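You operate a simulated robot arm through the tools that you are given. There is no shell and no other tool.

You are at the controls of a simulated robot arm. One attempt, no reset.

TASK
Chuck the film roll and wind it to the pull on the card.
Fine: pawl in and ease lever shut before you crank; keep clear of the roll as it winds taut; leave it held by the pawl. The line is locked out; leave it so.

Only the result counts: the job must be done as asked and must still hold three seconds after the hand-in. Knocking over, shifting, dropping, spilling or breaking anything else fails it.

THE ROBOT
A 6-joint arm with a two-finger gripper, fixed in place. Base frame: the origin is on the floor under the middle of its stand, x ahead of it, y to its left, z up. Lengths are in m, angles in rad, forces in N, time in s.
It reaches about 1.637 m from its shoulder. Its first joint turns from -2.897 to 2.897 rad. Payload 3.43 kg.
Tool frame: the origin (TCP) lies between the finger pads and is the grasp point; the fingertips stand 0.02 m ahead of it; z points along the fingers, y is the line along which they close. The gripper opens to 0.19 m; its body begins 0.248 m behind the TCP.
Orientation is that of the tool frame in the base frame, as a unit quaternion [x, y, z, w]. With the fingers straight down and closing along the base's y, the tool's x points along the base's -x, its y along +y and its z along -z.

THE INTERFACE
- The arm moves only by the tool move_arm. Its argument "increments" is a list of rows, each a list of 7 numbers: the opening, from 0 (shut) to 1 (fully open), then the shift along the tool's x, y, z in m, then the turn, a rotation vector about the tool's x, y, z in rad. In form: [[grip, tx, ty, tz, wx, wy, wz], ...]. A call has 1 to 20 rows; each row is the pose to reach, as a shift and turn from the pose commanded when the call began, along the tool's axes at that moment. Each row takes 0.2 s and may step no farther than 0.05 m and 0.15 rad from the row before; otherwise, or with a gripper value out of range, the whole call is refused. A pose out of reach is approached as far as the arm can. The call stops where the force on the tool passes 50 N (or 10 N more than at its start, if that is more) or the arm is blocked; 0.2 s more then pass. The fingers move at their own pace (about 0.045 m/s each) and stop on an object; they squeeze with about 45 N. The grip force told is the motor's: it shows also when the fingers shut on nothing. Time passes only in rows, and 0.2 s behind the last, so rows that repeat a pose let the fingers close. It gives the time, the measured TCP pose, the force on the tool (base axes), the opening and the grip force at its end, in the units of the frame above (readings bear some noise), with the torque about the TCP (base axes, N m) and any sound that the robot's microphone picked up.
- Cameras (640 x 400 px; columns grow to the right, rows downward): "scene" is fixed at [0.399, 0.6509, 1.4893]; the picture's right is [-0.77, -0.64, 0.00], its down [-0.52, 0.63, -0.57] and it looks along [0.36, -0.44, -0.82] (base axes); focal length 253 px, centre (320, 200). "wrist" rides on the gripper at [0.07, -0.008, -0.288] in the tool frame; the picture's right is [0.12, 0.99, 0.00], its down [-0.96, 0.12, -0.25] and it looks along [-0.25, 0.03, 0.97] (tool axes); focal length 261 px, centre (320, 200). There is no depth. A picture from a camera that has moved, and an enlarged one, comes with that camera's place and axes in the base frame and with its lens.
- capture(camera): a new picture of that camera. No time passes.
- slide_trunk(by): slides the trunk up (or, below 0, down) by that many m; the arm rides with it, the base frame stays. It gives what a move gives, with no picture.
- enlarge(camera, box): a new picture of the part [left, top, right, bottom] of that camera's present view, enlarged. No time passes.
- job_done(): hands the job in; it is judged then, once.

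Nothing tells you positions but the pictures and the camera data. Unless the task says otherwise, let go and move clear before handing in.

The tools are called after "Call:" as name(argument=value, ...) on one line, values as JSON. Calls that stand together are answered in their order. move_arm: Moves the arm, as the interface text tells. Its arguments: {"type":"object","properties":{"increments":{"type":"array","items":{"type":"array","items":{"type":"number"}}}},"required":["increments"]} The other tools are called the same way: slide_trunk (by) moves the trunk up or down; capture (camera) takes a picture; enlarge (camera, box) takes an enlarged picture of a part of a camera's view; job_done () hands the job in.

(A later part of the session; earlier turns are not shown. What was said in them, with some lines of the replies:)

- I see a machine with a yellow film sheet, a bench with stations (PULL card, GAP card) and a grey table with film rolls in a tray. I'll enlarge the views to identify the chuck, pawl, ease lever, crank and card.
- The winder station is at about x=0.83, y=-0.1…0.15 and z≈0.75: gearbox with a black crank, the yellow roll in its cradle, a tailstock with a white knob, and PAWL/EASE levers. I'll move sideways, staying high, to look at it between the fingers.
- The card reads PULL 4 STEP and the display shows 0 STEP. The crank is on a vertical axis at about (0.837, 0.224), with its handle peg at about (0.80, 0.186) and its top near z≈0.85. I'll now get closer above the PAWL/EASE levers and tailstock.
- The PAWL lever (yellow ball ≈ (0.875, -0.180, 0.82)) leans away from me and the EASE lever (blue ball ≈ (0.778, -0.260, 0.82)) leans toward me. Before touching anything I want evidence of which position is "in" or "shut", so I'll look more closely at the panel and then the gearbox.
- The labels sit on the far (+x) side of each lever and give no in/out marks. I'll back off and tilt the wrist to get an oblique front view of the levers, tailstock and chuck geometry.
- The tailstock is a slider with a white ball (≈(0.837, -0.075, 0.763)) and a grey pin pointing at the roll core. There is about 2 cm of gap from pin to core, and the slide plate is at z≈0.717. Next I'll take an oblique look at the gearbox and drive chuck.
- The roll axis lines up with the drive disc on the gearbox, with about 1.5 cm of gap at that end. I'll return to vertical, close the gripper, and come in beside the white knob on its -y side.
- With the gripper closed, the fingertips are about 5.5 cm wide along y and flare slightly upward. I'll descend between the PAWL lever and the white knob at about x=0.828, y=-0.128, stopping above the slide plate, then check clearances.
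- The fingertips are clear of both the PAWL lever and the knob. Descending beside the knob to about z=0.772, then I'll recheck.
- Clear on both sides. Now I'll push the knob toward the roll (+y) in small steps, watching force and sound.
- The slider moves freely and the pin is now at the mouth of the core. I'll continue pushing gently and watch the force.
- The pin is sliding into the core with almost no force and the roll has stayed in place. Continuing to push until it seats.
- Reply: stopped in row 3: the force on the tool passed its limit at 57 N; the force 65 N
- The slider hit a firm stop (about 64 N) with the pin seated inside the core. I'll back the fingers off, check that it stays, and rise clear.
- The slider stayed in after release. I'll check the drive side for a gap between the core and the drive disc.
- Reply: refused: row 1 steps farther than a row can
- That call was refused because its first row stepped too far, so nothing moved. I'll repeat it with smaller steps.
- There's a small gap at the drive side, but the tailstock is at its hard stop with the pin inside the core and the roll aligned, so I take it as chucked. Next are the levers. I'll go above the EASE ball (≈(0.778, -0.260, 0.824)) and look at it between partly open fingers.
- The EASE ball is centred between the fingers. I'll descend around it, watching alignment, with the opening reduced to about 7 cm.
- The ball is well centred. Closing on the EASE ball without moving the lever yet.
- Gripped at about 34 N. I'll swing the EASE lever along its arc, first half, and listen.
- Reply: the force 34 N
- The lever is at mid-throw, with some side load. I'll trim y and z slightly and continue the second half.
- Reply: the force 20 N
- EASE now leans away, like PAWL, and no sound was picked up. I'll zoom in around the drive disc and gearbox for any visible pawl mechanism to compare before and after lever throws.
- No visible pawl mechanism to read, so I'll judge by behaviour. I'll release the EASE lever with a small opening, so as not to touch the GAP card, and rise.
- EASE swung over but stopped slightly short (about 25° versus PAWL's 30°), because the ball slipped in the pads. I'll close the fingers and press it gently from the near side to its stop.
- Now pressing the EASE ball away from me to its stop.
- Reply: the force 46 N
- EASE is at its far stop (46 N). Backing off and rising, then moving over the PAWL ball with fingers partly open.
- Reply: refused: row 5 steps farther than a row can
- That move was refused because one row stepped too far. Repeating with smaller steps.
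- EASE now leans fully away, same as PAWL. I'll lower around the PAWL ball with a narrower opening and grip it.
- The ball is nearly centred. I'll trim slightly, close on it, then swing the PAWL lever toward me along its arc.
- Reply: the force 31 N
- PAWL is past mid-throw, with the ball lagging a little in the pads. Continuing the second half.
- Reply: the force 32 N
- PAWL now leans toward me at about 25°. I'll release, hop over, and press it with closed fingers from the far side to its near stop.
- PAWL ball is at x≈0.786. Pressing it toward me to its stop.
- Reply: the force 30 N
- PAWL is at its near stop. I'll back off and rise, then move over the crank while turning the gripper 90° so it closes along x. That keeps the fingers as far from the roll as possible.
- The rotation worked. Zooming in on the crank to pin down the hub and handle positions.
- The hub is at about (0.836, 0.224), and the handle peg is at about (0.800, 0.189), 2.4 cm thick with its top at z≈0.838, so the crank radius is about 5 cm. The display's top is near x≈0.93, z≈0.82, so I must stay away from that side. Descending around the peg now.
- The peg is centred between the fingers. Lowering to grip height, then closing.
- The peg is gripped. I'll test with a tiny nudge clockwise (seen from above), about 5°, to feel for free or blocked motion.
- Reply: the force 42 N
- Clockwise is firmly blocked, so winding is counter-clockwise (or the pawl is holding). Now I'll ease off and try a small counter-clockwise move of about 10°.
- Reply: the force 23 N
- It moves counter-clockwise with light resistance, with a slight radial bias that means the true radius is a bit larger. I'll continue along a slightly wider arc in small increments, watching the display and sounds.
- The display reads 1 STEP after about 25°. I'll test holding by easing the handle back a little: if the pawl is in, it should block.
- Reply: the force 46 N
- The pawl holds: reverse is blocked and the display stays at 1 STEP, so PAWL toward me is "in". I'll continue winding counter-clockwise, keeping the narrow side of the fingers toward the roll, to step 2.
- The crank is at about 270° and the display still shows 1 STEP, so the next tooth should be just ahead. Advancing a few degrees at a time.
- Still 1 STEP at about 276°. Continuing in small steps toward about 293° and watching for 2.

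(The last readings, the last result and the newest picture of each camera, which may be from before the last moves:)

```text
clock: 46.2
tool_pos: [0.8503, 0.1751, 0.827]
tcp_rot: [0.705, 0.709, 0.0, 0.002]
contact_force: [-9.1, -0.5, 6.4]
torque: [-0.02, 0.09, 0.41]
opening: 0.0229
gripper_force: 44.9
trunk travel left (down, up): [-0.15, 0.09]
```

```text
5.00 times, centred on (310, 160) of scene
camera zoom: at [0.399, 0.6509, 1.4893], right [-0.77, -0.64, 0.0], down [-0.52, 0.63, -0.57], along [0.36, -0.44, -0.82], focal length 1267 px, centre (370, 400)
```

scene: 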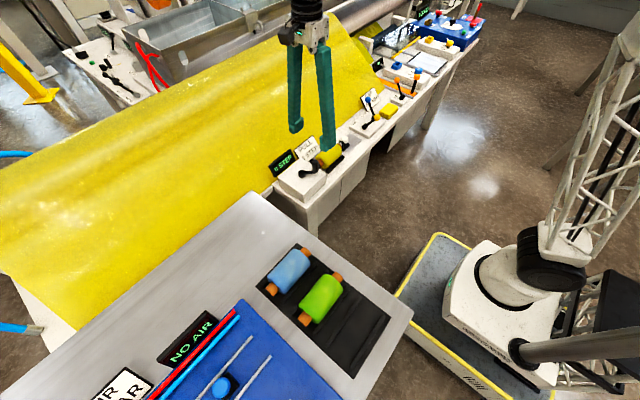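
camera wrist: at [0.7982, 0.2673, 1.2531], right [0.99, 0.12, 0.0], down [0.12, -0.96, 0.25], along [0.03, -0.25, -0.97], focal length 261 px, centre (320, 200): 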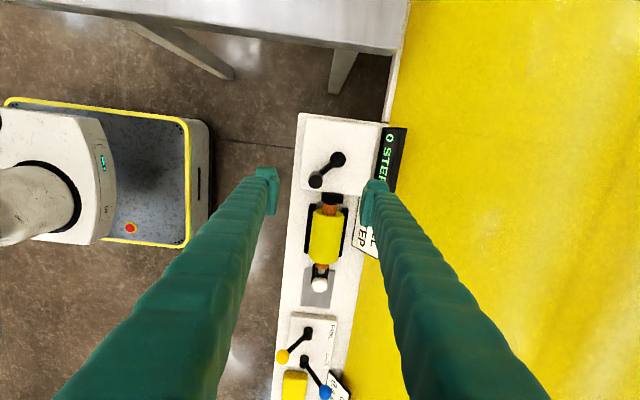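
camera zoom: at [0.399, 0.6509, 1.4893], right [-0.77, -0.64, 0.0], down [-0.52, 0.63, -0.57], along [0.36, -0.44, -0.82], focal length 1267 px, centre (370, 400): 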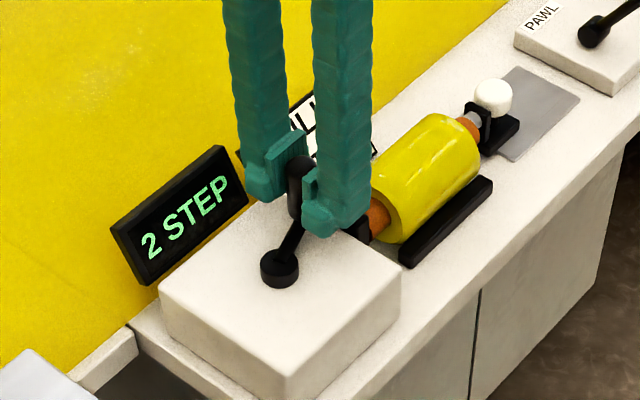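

2 STEP now (crank ≈285°), so steps are roughly 30–35° apart. I'll continue counter-clockwise while turning the gripper along with the crank, so its narrow side faces the display later on.

Call:
move_arm(increments=[[0.1, 0.002, 0.0023, 0, 0, 0, -0.14], [0.1, 0.0034, 0.0056, 0, 0, 0, -0.28], [0.1, 0.0049, 0.0089, 0, 0, 0, -0.42], [0.1, 0.0067, 0.012, 0, 0, 0, -0.56]])

Call:
enlarge(camera="scene", box=[265, 120, 355, 200])

Call:
enlarge(camera="wrist", box=[220, 110, 420, 235])

```text
clock: 47.2
tool_pos: [0.8635, 0.1802, 0.8255]
tcp_rot: [0.481, 0.876, -0.002, 0.002]
contact_force: [11.7, -3.9, 2.2]
torque: [-0.17, -0.19, -0.39]
opening: 0.0227
gripper_force: 45.0
trunk travel left (down, up): [-0.15, 0.09]
```

```text
5.00 times, centred on (310, 160) of scene
camera zoom: at [0.399, 0.6509, 1.4893], right [-0.77, -0.64, 0.0], down [-0.52, 0.63, -0.57], along [0.36, -0.44, -0.82], focal length 1267 px, centre (370, 400)
```

zoom: 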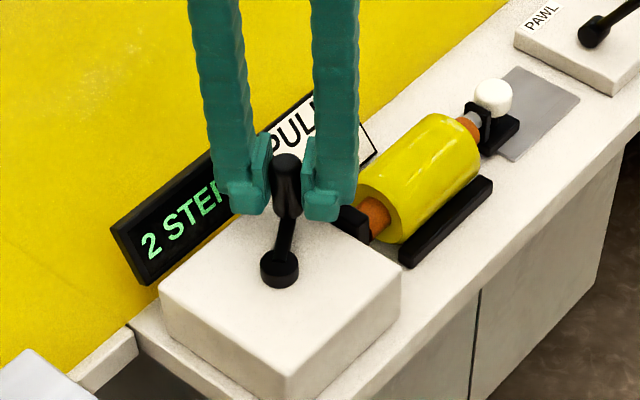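

```text
3.20 times, centred on (320, 172) of wrist
camera zoom: at [0.8186, 0.2367, 1.1134], right [0.77, 0.63, 0.0], down [0.61, -0.75, 0.25], along [0.16, -0.2, -0.97], focal length 834 px, centre (320, 288)
```

zoom: 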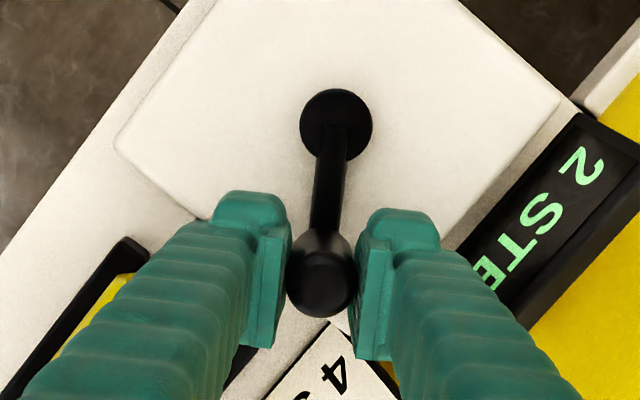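

Smooth so far, crank at about 302° and the display at 2. Continuing with gripper rotation toward step 3.

Call:
move_arm(increments=[[0.1, 0.0001, 0.0036, 0, 0, 0, -0.14], [0.1, 0.0004, 0.0071, 0, 0, 0, -0.28], [0.1, 0.0011, 0.0107, 0, 0, 0, -0.42]])

Call:
enlarge(camera="scene", box=[265, 120, 355, 200])

```text
clock: 48.0
tool_pos: [0.8713, 0.1879, 0.8264]
tcp_rot: [0.288, 0.958, -0.002, 0.001]
contact_force: [6.0, 6.9, 3.4]
torque: [0.09, -0.1, -0.47]
opening: 0.0226
gripper_force: 44.4
trunk travel left (down, up): [-0.15, 0.09]
```

```text
5.00 times, centred on (310, 160) of scene
camera zoom: at [0.399, 0.6509, 1.4893], right [-0.77, -0.64, 0.0], down [-0.52, 0.63, -0.57], along [0.36, -0.44, -0.82], focal length 1267 px, centre (370, 400)
```

zoom: 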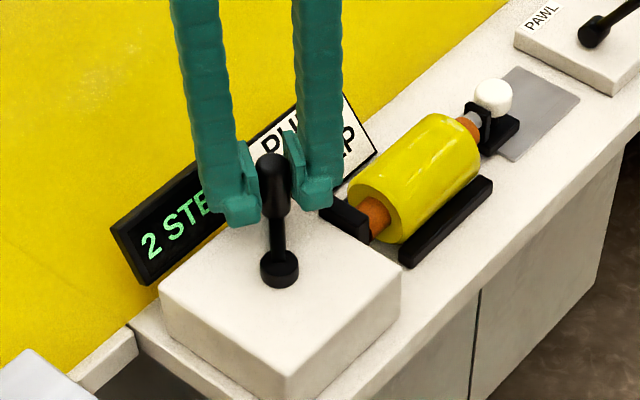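

At about 314°, still 2. Advancing another 8°.

Call:
move_arm(increments=[[0.1, -0.0007, 0.0035, 0, 0, 0, -0.147], [0.1, -0.0011, 0.0071, 0, 0, 0, -0.294]])

Call:
enlarge(camera="scene", box=[265, 120, 355, 200])

```text
clock: 48.6
tool_pos: [0.8768, 0.1936, 0.8272]
tcp_rot: [0.144, 0.99, -0.003, 0.0]
contact_force: [6.5, 5.5, -5.0]
torque: [0.08, -0.2, -0.42]
opening: 0.0225
gripper_force: 44.7
trunk travel left (down, up): [-0.15, 0.09]
```

```text
5.00 times, centred on (310, 160) of scene
camera zoom: at [0.399, 0.6509, 1.4893], right [-0.77, -0.64, 0.0], down [-0.52, 0.63, -0.57], along [0.36, -0.44, -0.82], focal length 1267 px, centre (370, 400)
```

zoom: 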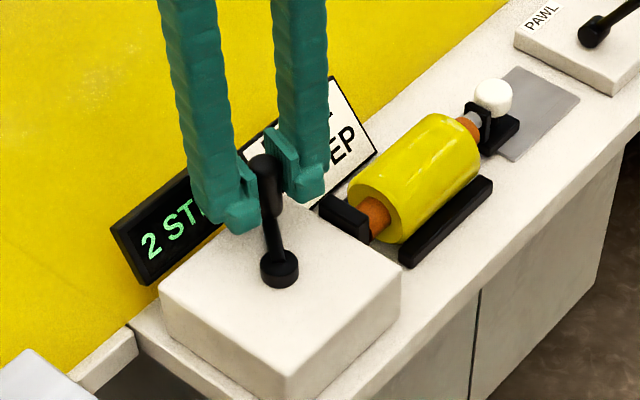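

Still 2 at about 323°. Continuing a few degrees more, finishing the 90° gripper turn.

Call:
move_arm(increments=[[0.1, -0.0012, 0.0034, 0, 0, 0, -0.147], [0.1, -0.0021, 0.0069, 0, 0, 0, -0.294]])

Call:
enlarge(camera="scene", box=[265, 120, 355, 200])

Call:
enlarge(camera="wrist", box=[220, 110, 420, 235])

```text
clock: 49.2
tool_pos: [0.881, 0.1995, 0.827]
tcp_rot: [-0.001, 1.0, -0.003, 0.0]
contact_force: [4.7, 8.5, -2.4]
torque: [0.09, -0.16, -0.44]
opening: 0.0227
gripper_force: 45.2
trunk travel left (down, up): [-0.15, 0.09]
```

```text
5.00 times, centred on (310, 160) of scene
camera zoom: at [0.399, 0.6509, 1.4893], right [-0.77, -0.64, 0.0], down [-0.52, 0.63, -0.57], along [0.36, -0.44, -0.82], focal length 1267 px, centre (370, 400)
```

zoom: 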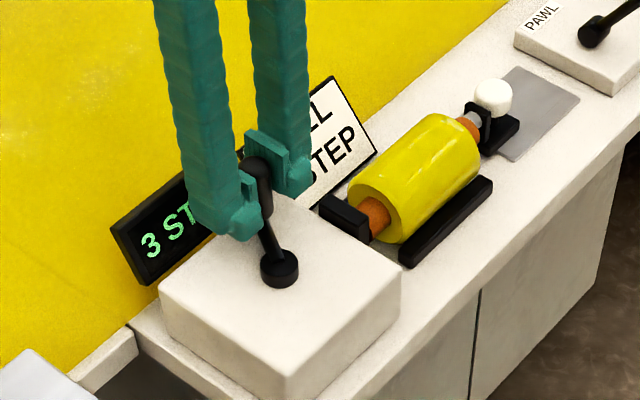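

```text
3.20 times, centred on (320, 172) of wrist
camera zoom: at [0.8102, 0.1921, 1.1139], right [-0.12, 0.99, 0.0], down [0.96, 0.12, 0.25], along [0.25, 0.03, -0.97], focal length 834 px, centre (320, 288)
```

zoom: 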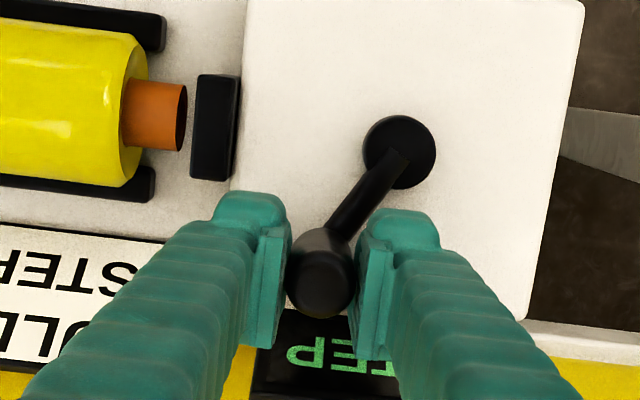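

3 STEP at about 330°. The tooth spacing looks like 40° (≈245, 285, 325), so step 4 should come near 365° and step 5 near 405°. Advancing to about 354° first and checking clearance to the display.

Call:
move_arm(increments=[[0.1, -0.0017, 0.0031, 0, 0, 0, 0], [0.1, -0.0031, 0.0064, 0, 0, 0, 0], [0.1, -0.0044, 0.0098, 0, 0, 0, 0], [0.1, -0.0054, 0.0132, 0, 0, 0, 0], [0.1, -0.0061, 0.0168, 0, 0, 0, 0], [0.1, -0.0066, 0.0203, 0, 0, 0, 0]])

Call:
enlarge(camera="scene", box=[265, 120, 355, 200])

Call:
enlarge(camera="wrist", box=[220, 110, 420, 235])

```text
clock: 50.6
tool_pos: [0.8873, 0.2199, 0.8272]
tcp_rot: [-0.001, 1.0, -0.002, 0.0]
contact_force: [5.1, -9.1, 4.0]
torque: [-0.09, -0.03, 0.4]
opening: 0.0226
gripper_force: 44.5
trunk travel left (down, up): [-0.15, 0.09]
```

```text
5.00 times, centred on (310, 160) of scene
camera zoom: at [0.399, 0.6509, 1.4893], right [-0.77, -0.64, 0.0], down [-0.52, 0.63, -0.57], along [0.36, -0.44, -0.82], focal length 1267 px, centre (370, 400)
```

zoom: 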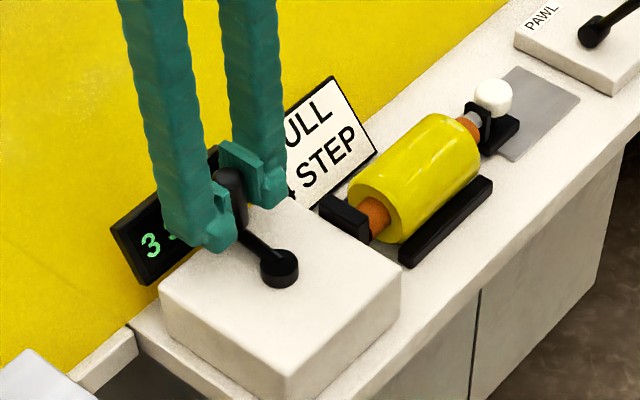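

```text
3.20 times, centred on (320, 172) of wrist
camera zoom: at [0.8169, 0.2121, 1.1138], right [-0.12, 0.99, 0.0], down [0.96, 0.12, 0.25], along [0.25, 0.03, -0.97], focal length 834 px, centre (320, 288)
```

zoom: 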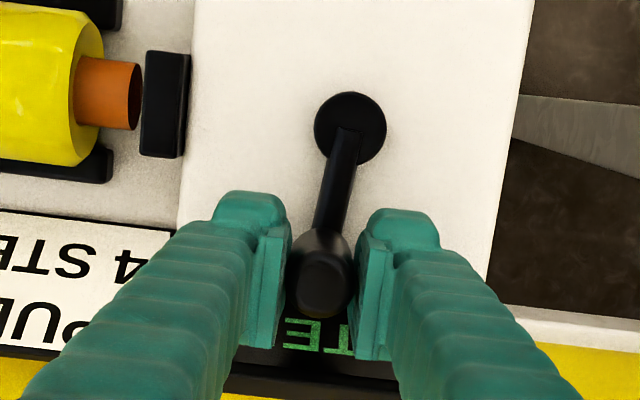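

Still 3 at about 355°, with clearance to the display fine. Advancing in two small moves toward 4.

Call:
move_arm(increments=[[0.1, -0.0003, 0.0036, 0, 0, 0, 0], [0.1, -0.0003, 0.0072, 0, 0, 0, 0]])

Call:
enlarge(camera="scene", box=[265, 120, 355, 200])

```text
clock: 51.2
tool_pos: [0.8881, 0.227, 0.8266]
tcp_rot: [0.0, 1.0, -0.002, 0.001]
contact_force: [3.6, -9.1, -0.7]
torque: [-0.03, -0.11, 0.45]
opening: 0.0227
gripper_force: 45.3
trunk travel left (down, up): [-0.15, 0.09]
```

```text
5.00 times, centred on (310, 160) of scene
camera zoom: at [0.399, 0.6509, 1.4893], right [-0.77, -0.64, 0.0], down [-0.52, 0.63, -0.57], along [0.36, -0.44, -0.82], focal length 1267 px, centre (370, 400)
```

zoom: 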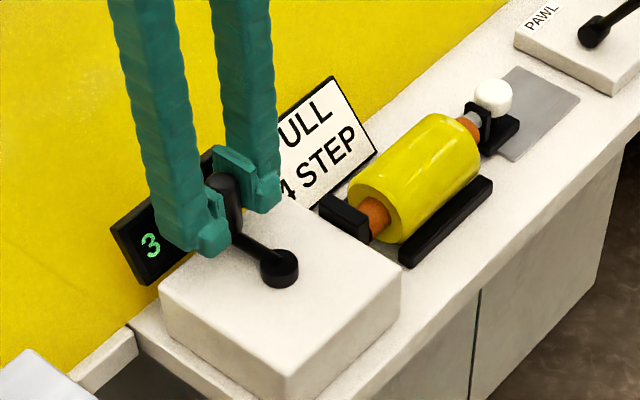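

At about 363°, still 3. Advancing another 7°.

Call:
move_arm(increments=[[0.1, 0.0003, 0.0036, 0, 0, 0, 0], [0.1, 0.0008, 0.0071, 0, 0, 0, 0]])

Call:
enlarge(camera="scene", box=[265, 120, 355, 200])

```text
clock: 51.9
tool_pos: [0.8864, 0.2331, 0.8265]
tcp_rot: [-0.001, 1.0, -0.002, 0.0]
contact_force: [5.3, -8.5, 3.7]
torque: [-0.08, 0.04, 0.45]
opening: 0.0224
gripper_force: 44.7
trunk travel left (down, up): [-0.15, 0.09]
```

```text
5.00 times, centred on (310, 160) of scene
camera zoom: at [0.399, 0.6509, 1.4893], right [-0.77, -0.64, 0.0], down [-0.52, 0.63, -0.57], along [0.36, -0.44, -0.82], focal length 1267 px, centre (370, 400)
```

zoom: 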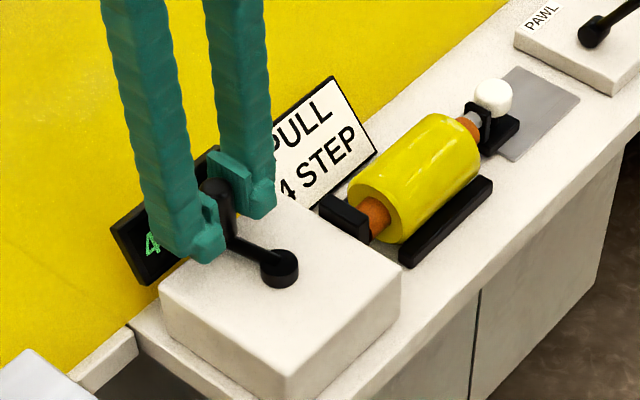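

The display now shows 4, at about 370°. To be well past the tooth but far from step 5 (expected near 405°), I'll advance modestly while checking, then ease back onto the pawl.

Call:
move_arm(increments=[[0.1, 0.0007, 0.0036, 0, 0, 0, 0], [0.1, 0.0017, 0.007, 0, 0, 0, 0]])

Call:
enlarge(camera="scene", box=[265, 120, 355, 200])

```text
clock: 52.5
tool_pos: [0.885, 0.2416, 0.8264]
tcp_rot: [0.0, 1.0, -0.003, 0.0]
contact_force: [3.5, -8.9, 3.0]
torque: [-0.07, -0.08, 0.43]
opening: 0.0224
gripper_force: 45.2
trunk travel left (down, up): [-0.15, 0.09]
```

```text
5.00 times, centred on (310, 160) of scene
camera zoom: at [0.399, 0.6509, 1.4893], right [-0.77, -0.64, 0.0], down [-0.52, 0.63, -0.57], along [0.36, -0.44, -0.82], focal length 1267 px, centre (370, 400)
```

zoom: 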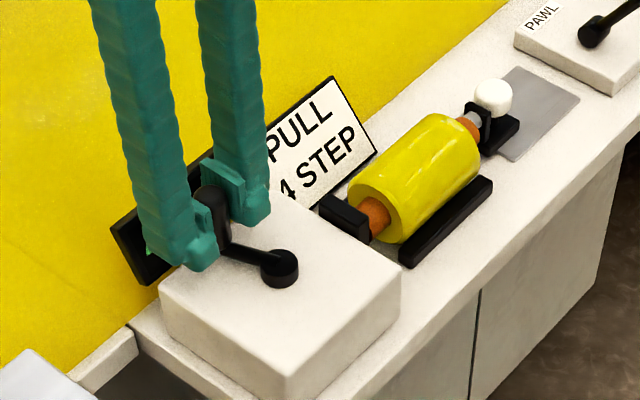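

The fingers now hide the display, with the crank at about 380°. Now I'll ease back gently to find where the pawl catches.

Call:
move_arm(increments=[[0.1, -0.0005, -0.0017, 0, 0, 0, 0], [0.1, -0.001, -0.0034, 0, 0, 0, 0], [0.1, -0.0014, -0.0052, 0, 0, 0, 0]])

Call:
enlarge(camera="scene", box=[265, 120, 355, 200])

Call:
capture(camera="wrist")

```text
clock: 53.2
tool_pos: [0.8863, 0.2386, 0.8261]
tcp_rot: [-0.001, 1.0, -0.002, 0.0]
contact_force: [-5.9, 20.5, 3.6]
torque: [0.21, 0.22, -0.3]
opening: 0.0226
gripper_force: 45.3
trunk travel left (down, up): [-0.15, 0.09]
```

```text
5.00 times, centred on (310, 160) of scene
camera zoom: at [0.399, 0.6509, 1.4893], right [-0.77, -0.64, 0.0], down [-0.52, 0.63, -0.57], along [0.36, -0.44, -0.82], focal length 1267 px, centre (370, 400)
```

zoom: 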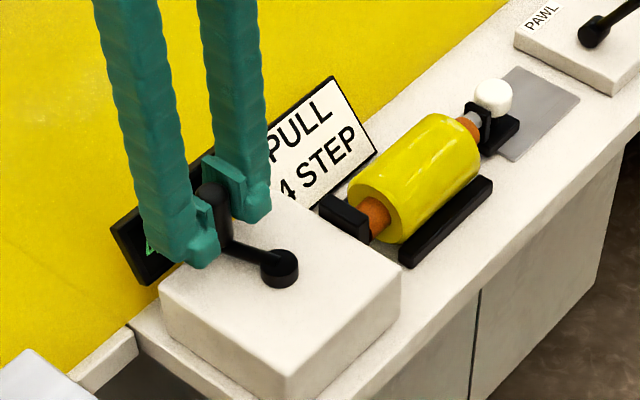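

```text
taken
camera wrist: at [0.8164, 0.2299, 1.1135], right [-0.12, 0.99, 0.0], down [0.96, 0.12, 0.25], along [0.25, 0.03, -0.97], focal length 261 px, centre (320, 200)
```

wrist: 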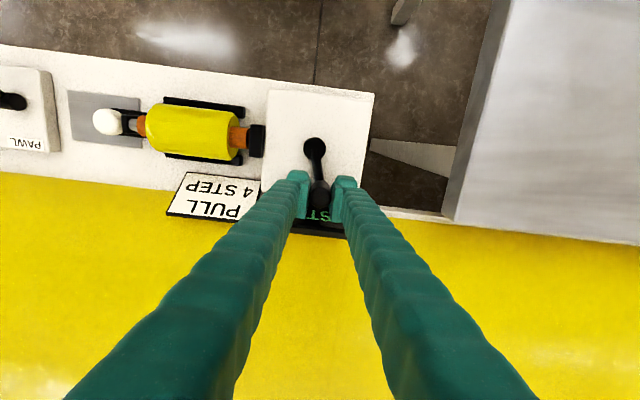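

There is resistance at about 376°. Pulling back slightly more to see whether it's really caught there.

Call:
move_arm(increments=[[0.1, -0.0003, -0.0015, 0, 0, 0, 0], [0.1, -0.0005, -0.0025, 0, 0, 0, 0]])

```text
clock: 54.0
tool_pos: [0.886, 0.2369, 0.8256]
tcp_rot: [0.001, 1.0, 0.001, 0.0]
contact_force: [-14.1, 46.9, 4.0]
torque: [0.45, 0.66, -0.23]
opening: 0.0228
gripper_force: 45.4
trunk travel left (down, up): [-0.15, 0.09]
stopped in row 2: the force on the tool passed its limit at 51 N (the readings are from after the stop); the commanded pose is now the measured one
```

The pawl has it at about 375°, i.e. about 150° of travel, so its teeth are finer than a display step. The display changed at about 20°, 60°, 100° and 140°, so the centre of 4 STEP is near 160° of travel (≈385°). I'll advance to about 387° and let it settle onto the pawl.

Call:
move_arm(increments=[[0.1, 0.0005, 0.0035, 0, 0, 0, 0], [0.1, 0.0017, 0.0069, 0, 0, 0, 0], [0.1, 0.0028, 0.0094, 0, 0, 0, 0], [0.1, 0.0036, 0.0112, 0, 0, 0, 0], [0.1, 0.0036, 0.0112, 0, 0, 0, 0]])

Call:
enlarge(camera="wrist", box=[220, 110, 420, 235])

Call:
enlarge(camera="scene", box=[265, 120, 355, 200])

```text
clock: 55.2
tool_pos: [0.8866, 0.2401, 0.8272]
tcp_rot: [0.001, 1.0, -0.001, 0.001]
contact_force: [3.4, -9.9, 1.3]
torque: [-0.12, 0.17, 0.47]
opening: 0.0229
gripper_force: 45.1
trunk travel left (down, up): [-0.15, 0.09]
```

```text
3.20 times, centred on (320, 172) of wrist
camera zoom: at [0.8159, 0.2324, 1.1133], right [-0.12, 0.99, 0.0], down [0.96, 0.11, 0.25], along [0.25, 0.02, -0.97], focal length 834 px, centre (320, 288)
```

zoom: 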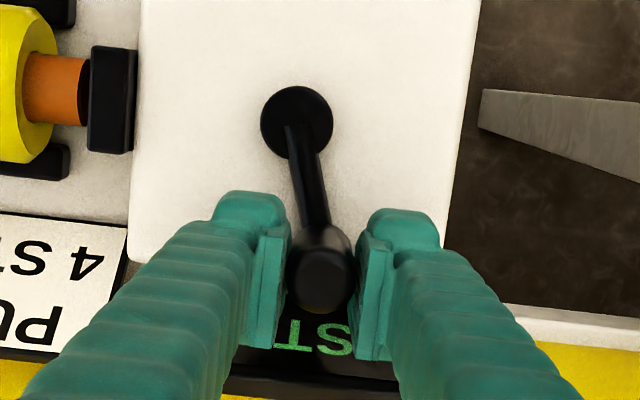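

```text
5.00 times, centred on (310, 160) of scene
camera zoom: at [0.399, 0.6509, 1.4893], right [-0.77, -0.64, 0.0], down [-0.52, 0.63, -0.57], along [0.36, -0.44, -0.82], focal length 1267 px, centre (370, 400)
```

zoom: 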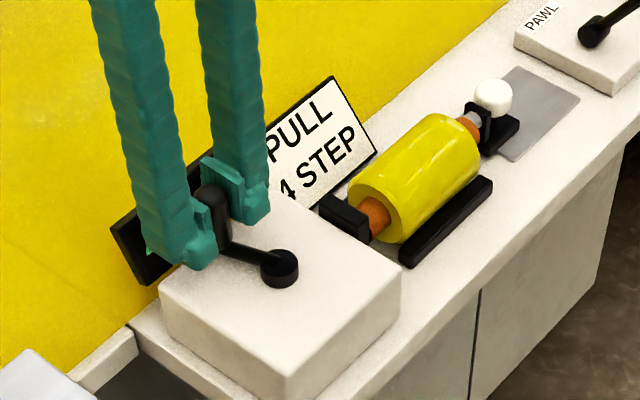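

After the force stop the commanded pose kept an offset, so the crank is only at about 378°. I'll command the remaining ~9° from here.

Call:
move_arm(increments=[[0.1, 0.0012, 0.0025, 0, 0, 0, 0], [0.1, 0.0028, 0.005, 0, 0, 0, 0], [0.1, 0.0045, 0.0073, 0, 0, 0, 0]])

Call:
enlarge(camera="wrist", box=[220, 110, 420, 235])

```text
clock: 56.0
tool_pos: [0.8815, 0.2492, 0.8263]
tcp_rot: [0.001, 1.0, -0.002, 0.001]
contact_force: [4.6, -7.3, 5.6]
torque: [-0.11, -0.06, 0.48]
opening: 0.0225
gripper_force: 44.8
trunk travel left (down, up): [-0.15, 0.09]
```

```text
3.20 times, centred on (320, 172) of wrist
camera zoom: at [0.8104, 0.2419, 1.1132], right [-0.12, 0.99, 0.0], down [0.96, 0.11, 0.25], along [0.25, 0.03, -0.97], focal length 834 px, centre (320, 288)
```

zoom: 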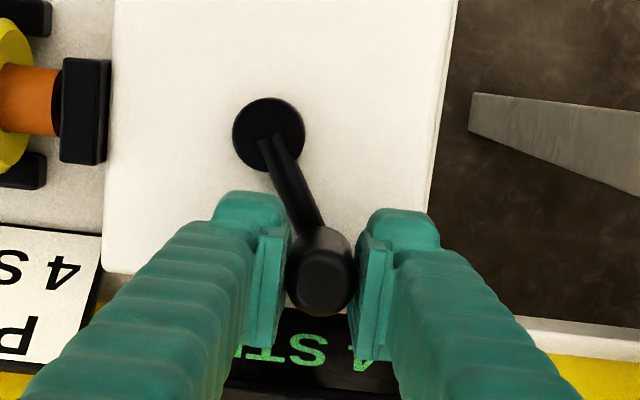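

The display reads 4 ST(EP) between the fingers, with the crank at about 388° (mid-range for step 4). Easing back slightly onto the pawl, then opening the fingers.

Call:
move_arm(increments=[[0.1, -0.0006, -0.0012, 0, 0, 0, 0], [0.1, -0.0012, -0.0022, 0, 0, 0, 0], [0.24, -0.0012, -0.0022, 0, 0, 0, 0], [0.24, -0.0012, -0.0022, 0, 0, 0, 0], [0.24, -0.0012, -0.0022, 0, 0, 0, 0]])

Call:
enlarge(camera="wrist", box=[220, 110, 420, 235])

```text
clock: 57.2
tool_pos: [0.8819, 0.2478, 0.8261]
tcp_rot: [0.002, 1.0, -0.001, -0.001]
contact_force: [0.6, 0.3, -0.9]
torque: [0.01, 0.0, -0.03]
opening: 0.0454
gripper_force: 0.1
trunk travel left (down, up): [-0.15, 0.09]
```

```text
3.20 times, centred on (320, 172) of wrist
camera zoom: at [0.8115, 0.2394, 1.1133], right [-0.12, 0.99, 0.0], down [0.96, 0.11, 0.25], along [0.25, 0.03, -0.97], focal length 834 px, centre (320, 288)
```

zoom: 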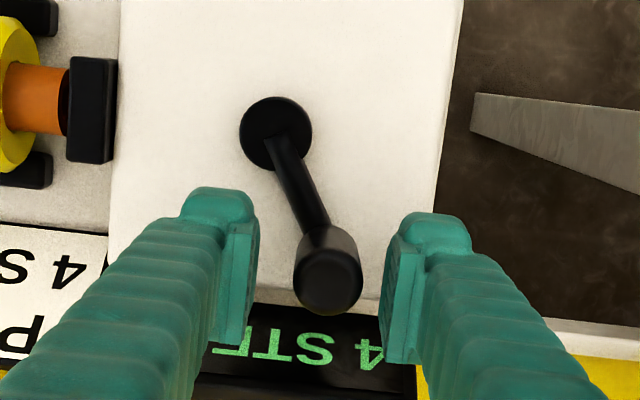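

Fingers are free, the crank stays put, and the display reads 4 STEP. Rising straight up and moving clear toward the robot side.

Call:
move_arm(increments=[[0.24, 0, 0, -0.03, 0, 0, 0], [0.24, 0, 0, -0.07, 0, 0, 0], [0.24, 0, 0, -0.115, 0, 0, 0], [0.24, 0.02, 0, -0.155, 0, 0, 0], [0.24, 0.06, 0, -0.18, 0, 0, 0], [0.24, 0.105, 0, -0.19, 0, 0, 0], [0.24, 0.15, 0, -0.19, 0, 0, 0], [0.24, 0.19, 0, -0.19, 0, 0, 0], [0.24, 0.19, 0, -0.19, 0, 0, 0]])

Call:
capture(camera="scene")

Call:
enlarge(camera="scene", box=[255, 80, 435, 200])

Call:
enlarge(camera="scene", box=[265, 130, 355, 190])

```text
clock: 59.2
tool_pos: [0.6927, 0.2489, 1.016]
tcp_rot: [0.002, 1.0, -0.001, 0.001]
contact_force: [-0.2, -0.2, 0.6]
torque: [0.02, -0.04, -0.01]
opening: 0.0456
gripper_force: 0.1
trunk travel left (down, up): [-0.15, 0.09]
```

```text
taken
```

scene: 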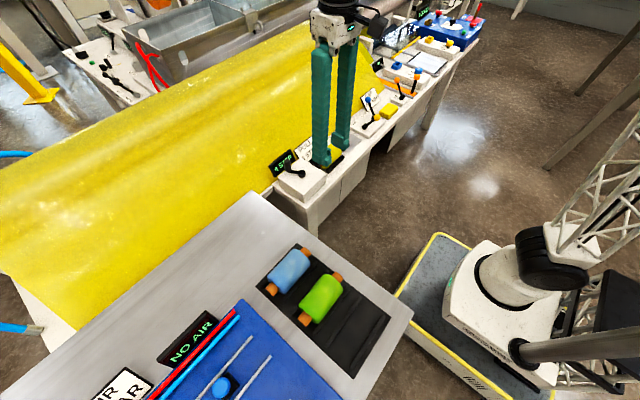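

```text
3.33 times, centred on (345, 140) of scene
camera zoom: at [0.399, 0.6509, 1.4893], right [-0.77, -0.64, 0.0], down [-0.52, 0.63, -0.57], along [0.36, -0.44, -0.82], focal length 845 px, centre (237, 400)
```

zoom: 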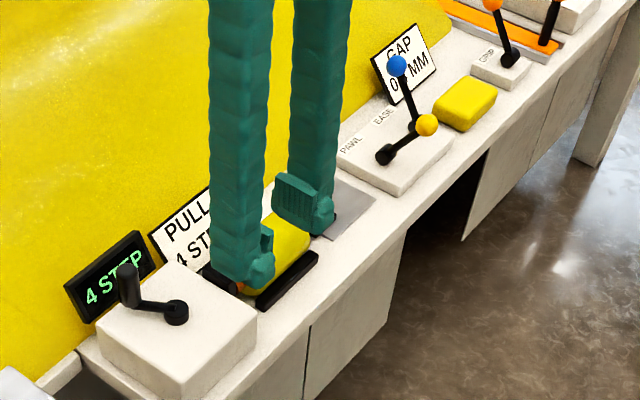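

```text
6.67 times, centred on (310, 160) of scene
camera zoom: at [0.399, 0.6509, 1.4893], right [-0.77, -0.64, 0.0], down [-0.52, 0.63, -0.57], along [0.36, -0.44, -0.82], focal length 1689 px, centre (387, 467)
```

zoom: 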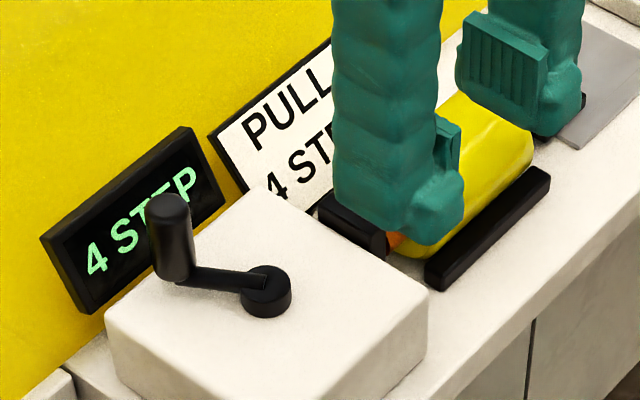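

4 STEP is holding. I'll move farther clear and wait a few seconds to confirm nothing bleeds off.

Call:
move_arm(increments=[[0.24, 0.04, 0.0, -0.02, 0, 0, 0], [0.24, 0.08, 0.0, -0.04, 0, 0, 0], [0.24, 0.1, -0.04, -0.05, 0, 0, 0], [0.24, 0.1, -0.09, -0.05, 0, 0, 0], [0.24, 0.1, -0.14, -0.05, 0, 0, 0], [0.24, 0.1, -0.19, -0.05, 0, 0, 0], [0.24, 0.1, -0.24, -0.05, 0, 0, 0], [0.24, 0.1, -0.29, -0.05, 0, 0, 0], [0.24, 0.1, -0.34, -0.05, 0, 0, 0], [0.24, 0.1, -0.39, -0.05, 0, 0, 0], [0.24, 0.1, -0.42, -0.05, 0, 0, 0], [0.24, 0.1, -0.42, -0.05, 0, 0, 0], [0.24, 0.1, -0.42, -0.05, 0, 0, 0], [0.24, 0.1, -0.42, -0.05, 0, 0, 0], [0.24, 0.1, -0.42, -0.05, 0, 0, 0], [0.24, 0.1, -0.42, -0.05, 0, 0, 0], [0.24, 0.1, -0.42, -0.05, 0, 0, 0], [0.24, 0.1, -0.42, -0.05, 0, 0, 0], [0.24, 0.1, -0.42, -0.05, 0, 0, 0], [0.24, 0.1, -0.42, -0.05, 0, 0, 0]])

Call:
capture(camera="scene")

Call:
enlarge(camera="scene", box=[255, 80, 435, 200])

Call:
capture(camera="wrist")

```text
clock: 63.4
tool_pos: [0.5881, -0.1688, 1.0644]
tcp_rot: [0.001, 1.0, -0.001, 0.001]
contact_force: [-0.7, -0.4, 0.3]
torque: [-0.01, 0.01, -0.02]
opening: 0.0457
gripper_force: 0.2
trunk travel left (down, up): [-0.15, 0.09]
```

```text
taken
```

scene: 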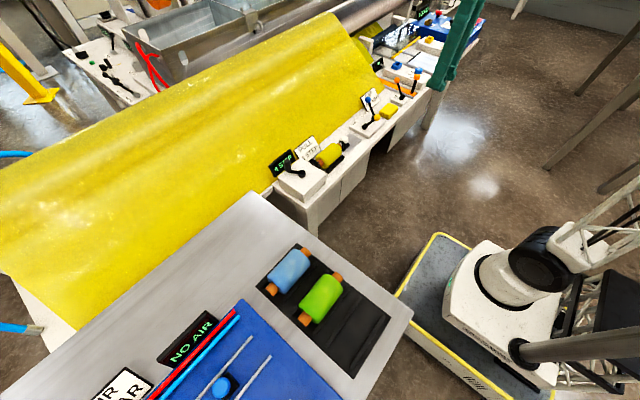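

```text
3.33 times, centred on (345, 140) of scene
camera zoom: at [0.399, 0.6509, 1.4893], right [-0.77, -0.64, 0.0], down [-0.52, 0.63, -0.57], along [0.36, -0.44, -0.82], focal length 845 px, centre (237, 400)
```

zoom: 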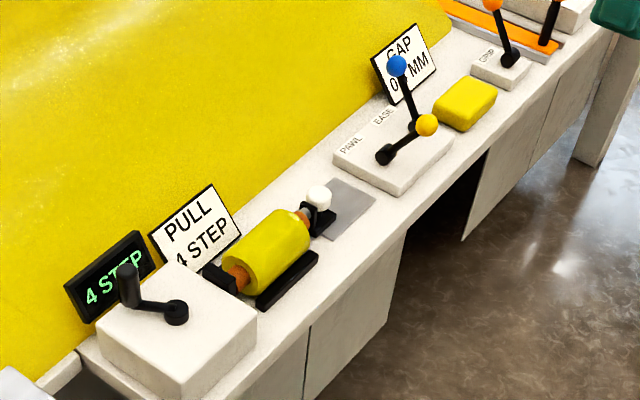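

```text
taken
camera wrist: at [0.5179, -0.1777, 1.3526], right [-0.12, 0.99, 0.0], down [0.96, 0.11, 0.25], along [0.25, 0.03, -0.97], focal length 261 px, centre (320, 200)
```

wrist: 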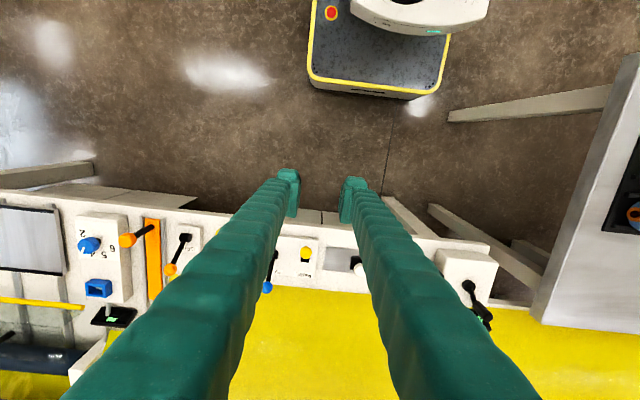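

The job looks complete, so I'm handing it in. The display has held 4 STEP for several seconds with the arm well clear. The tailstock is in, PAWL is in with the crank caught on it, and EASE is shut. The cards, rolls and line lockout are undisturbed.

Call:
job_done()

```text
The job is handed in.
```

I chucked the yellow film roll and wound it to 4 STEP, the pull on the card, and handed the job in. The display had held 4 STEP for about six seconds with the arm well clear.

- **Chuck:** the white-knobbed slider is pushed to its stop with its pin inside the roll core. A small gap still shows between the other end of the core and the gearbox drive disc, and the roll did not visibly shift. I took it as chucked because the pull registered and held.
- **Pawl and ease levers:** neither lever is marked for in, out, open or shut. I set PAWL toward the robot and EASE away from it before cranking, then checked by feel. The crank would not turn back under about 45 N and the reading did not bleed off, so I take these as pawl in and ease shut.
- **Winding:** counter-clockwise, about 160° of crank. The readout changes roughly every 40°, so it sits near the middle of step 4.
- **Clear of the roll:** the fingers did not touch it while it wound.
- **Rest of the line:** the crank is held by the pawl with the fingers off it. I did not touch the line lockout or any other control, and the cards and the other rolls look undisturbed.
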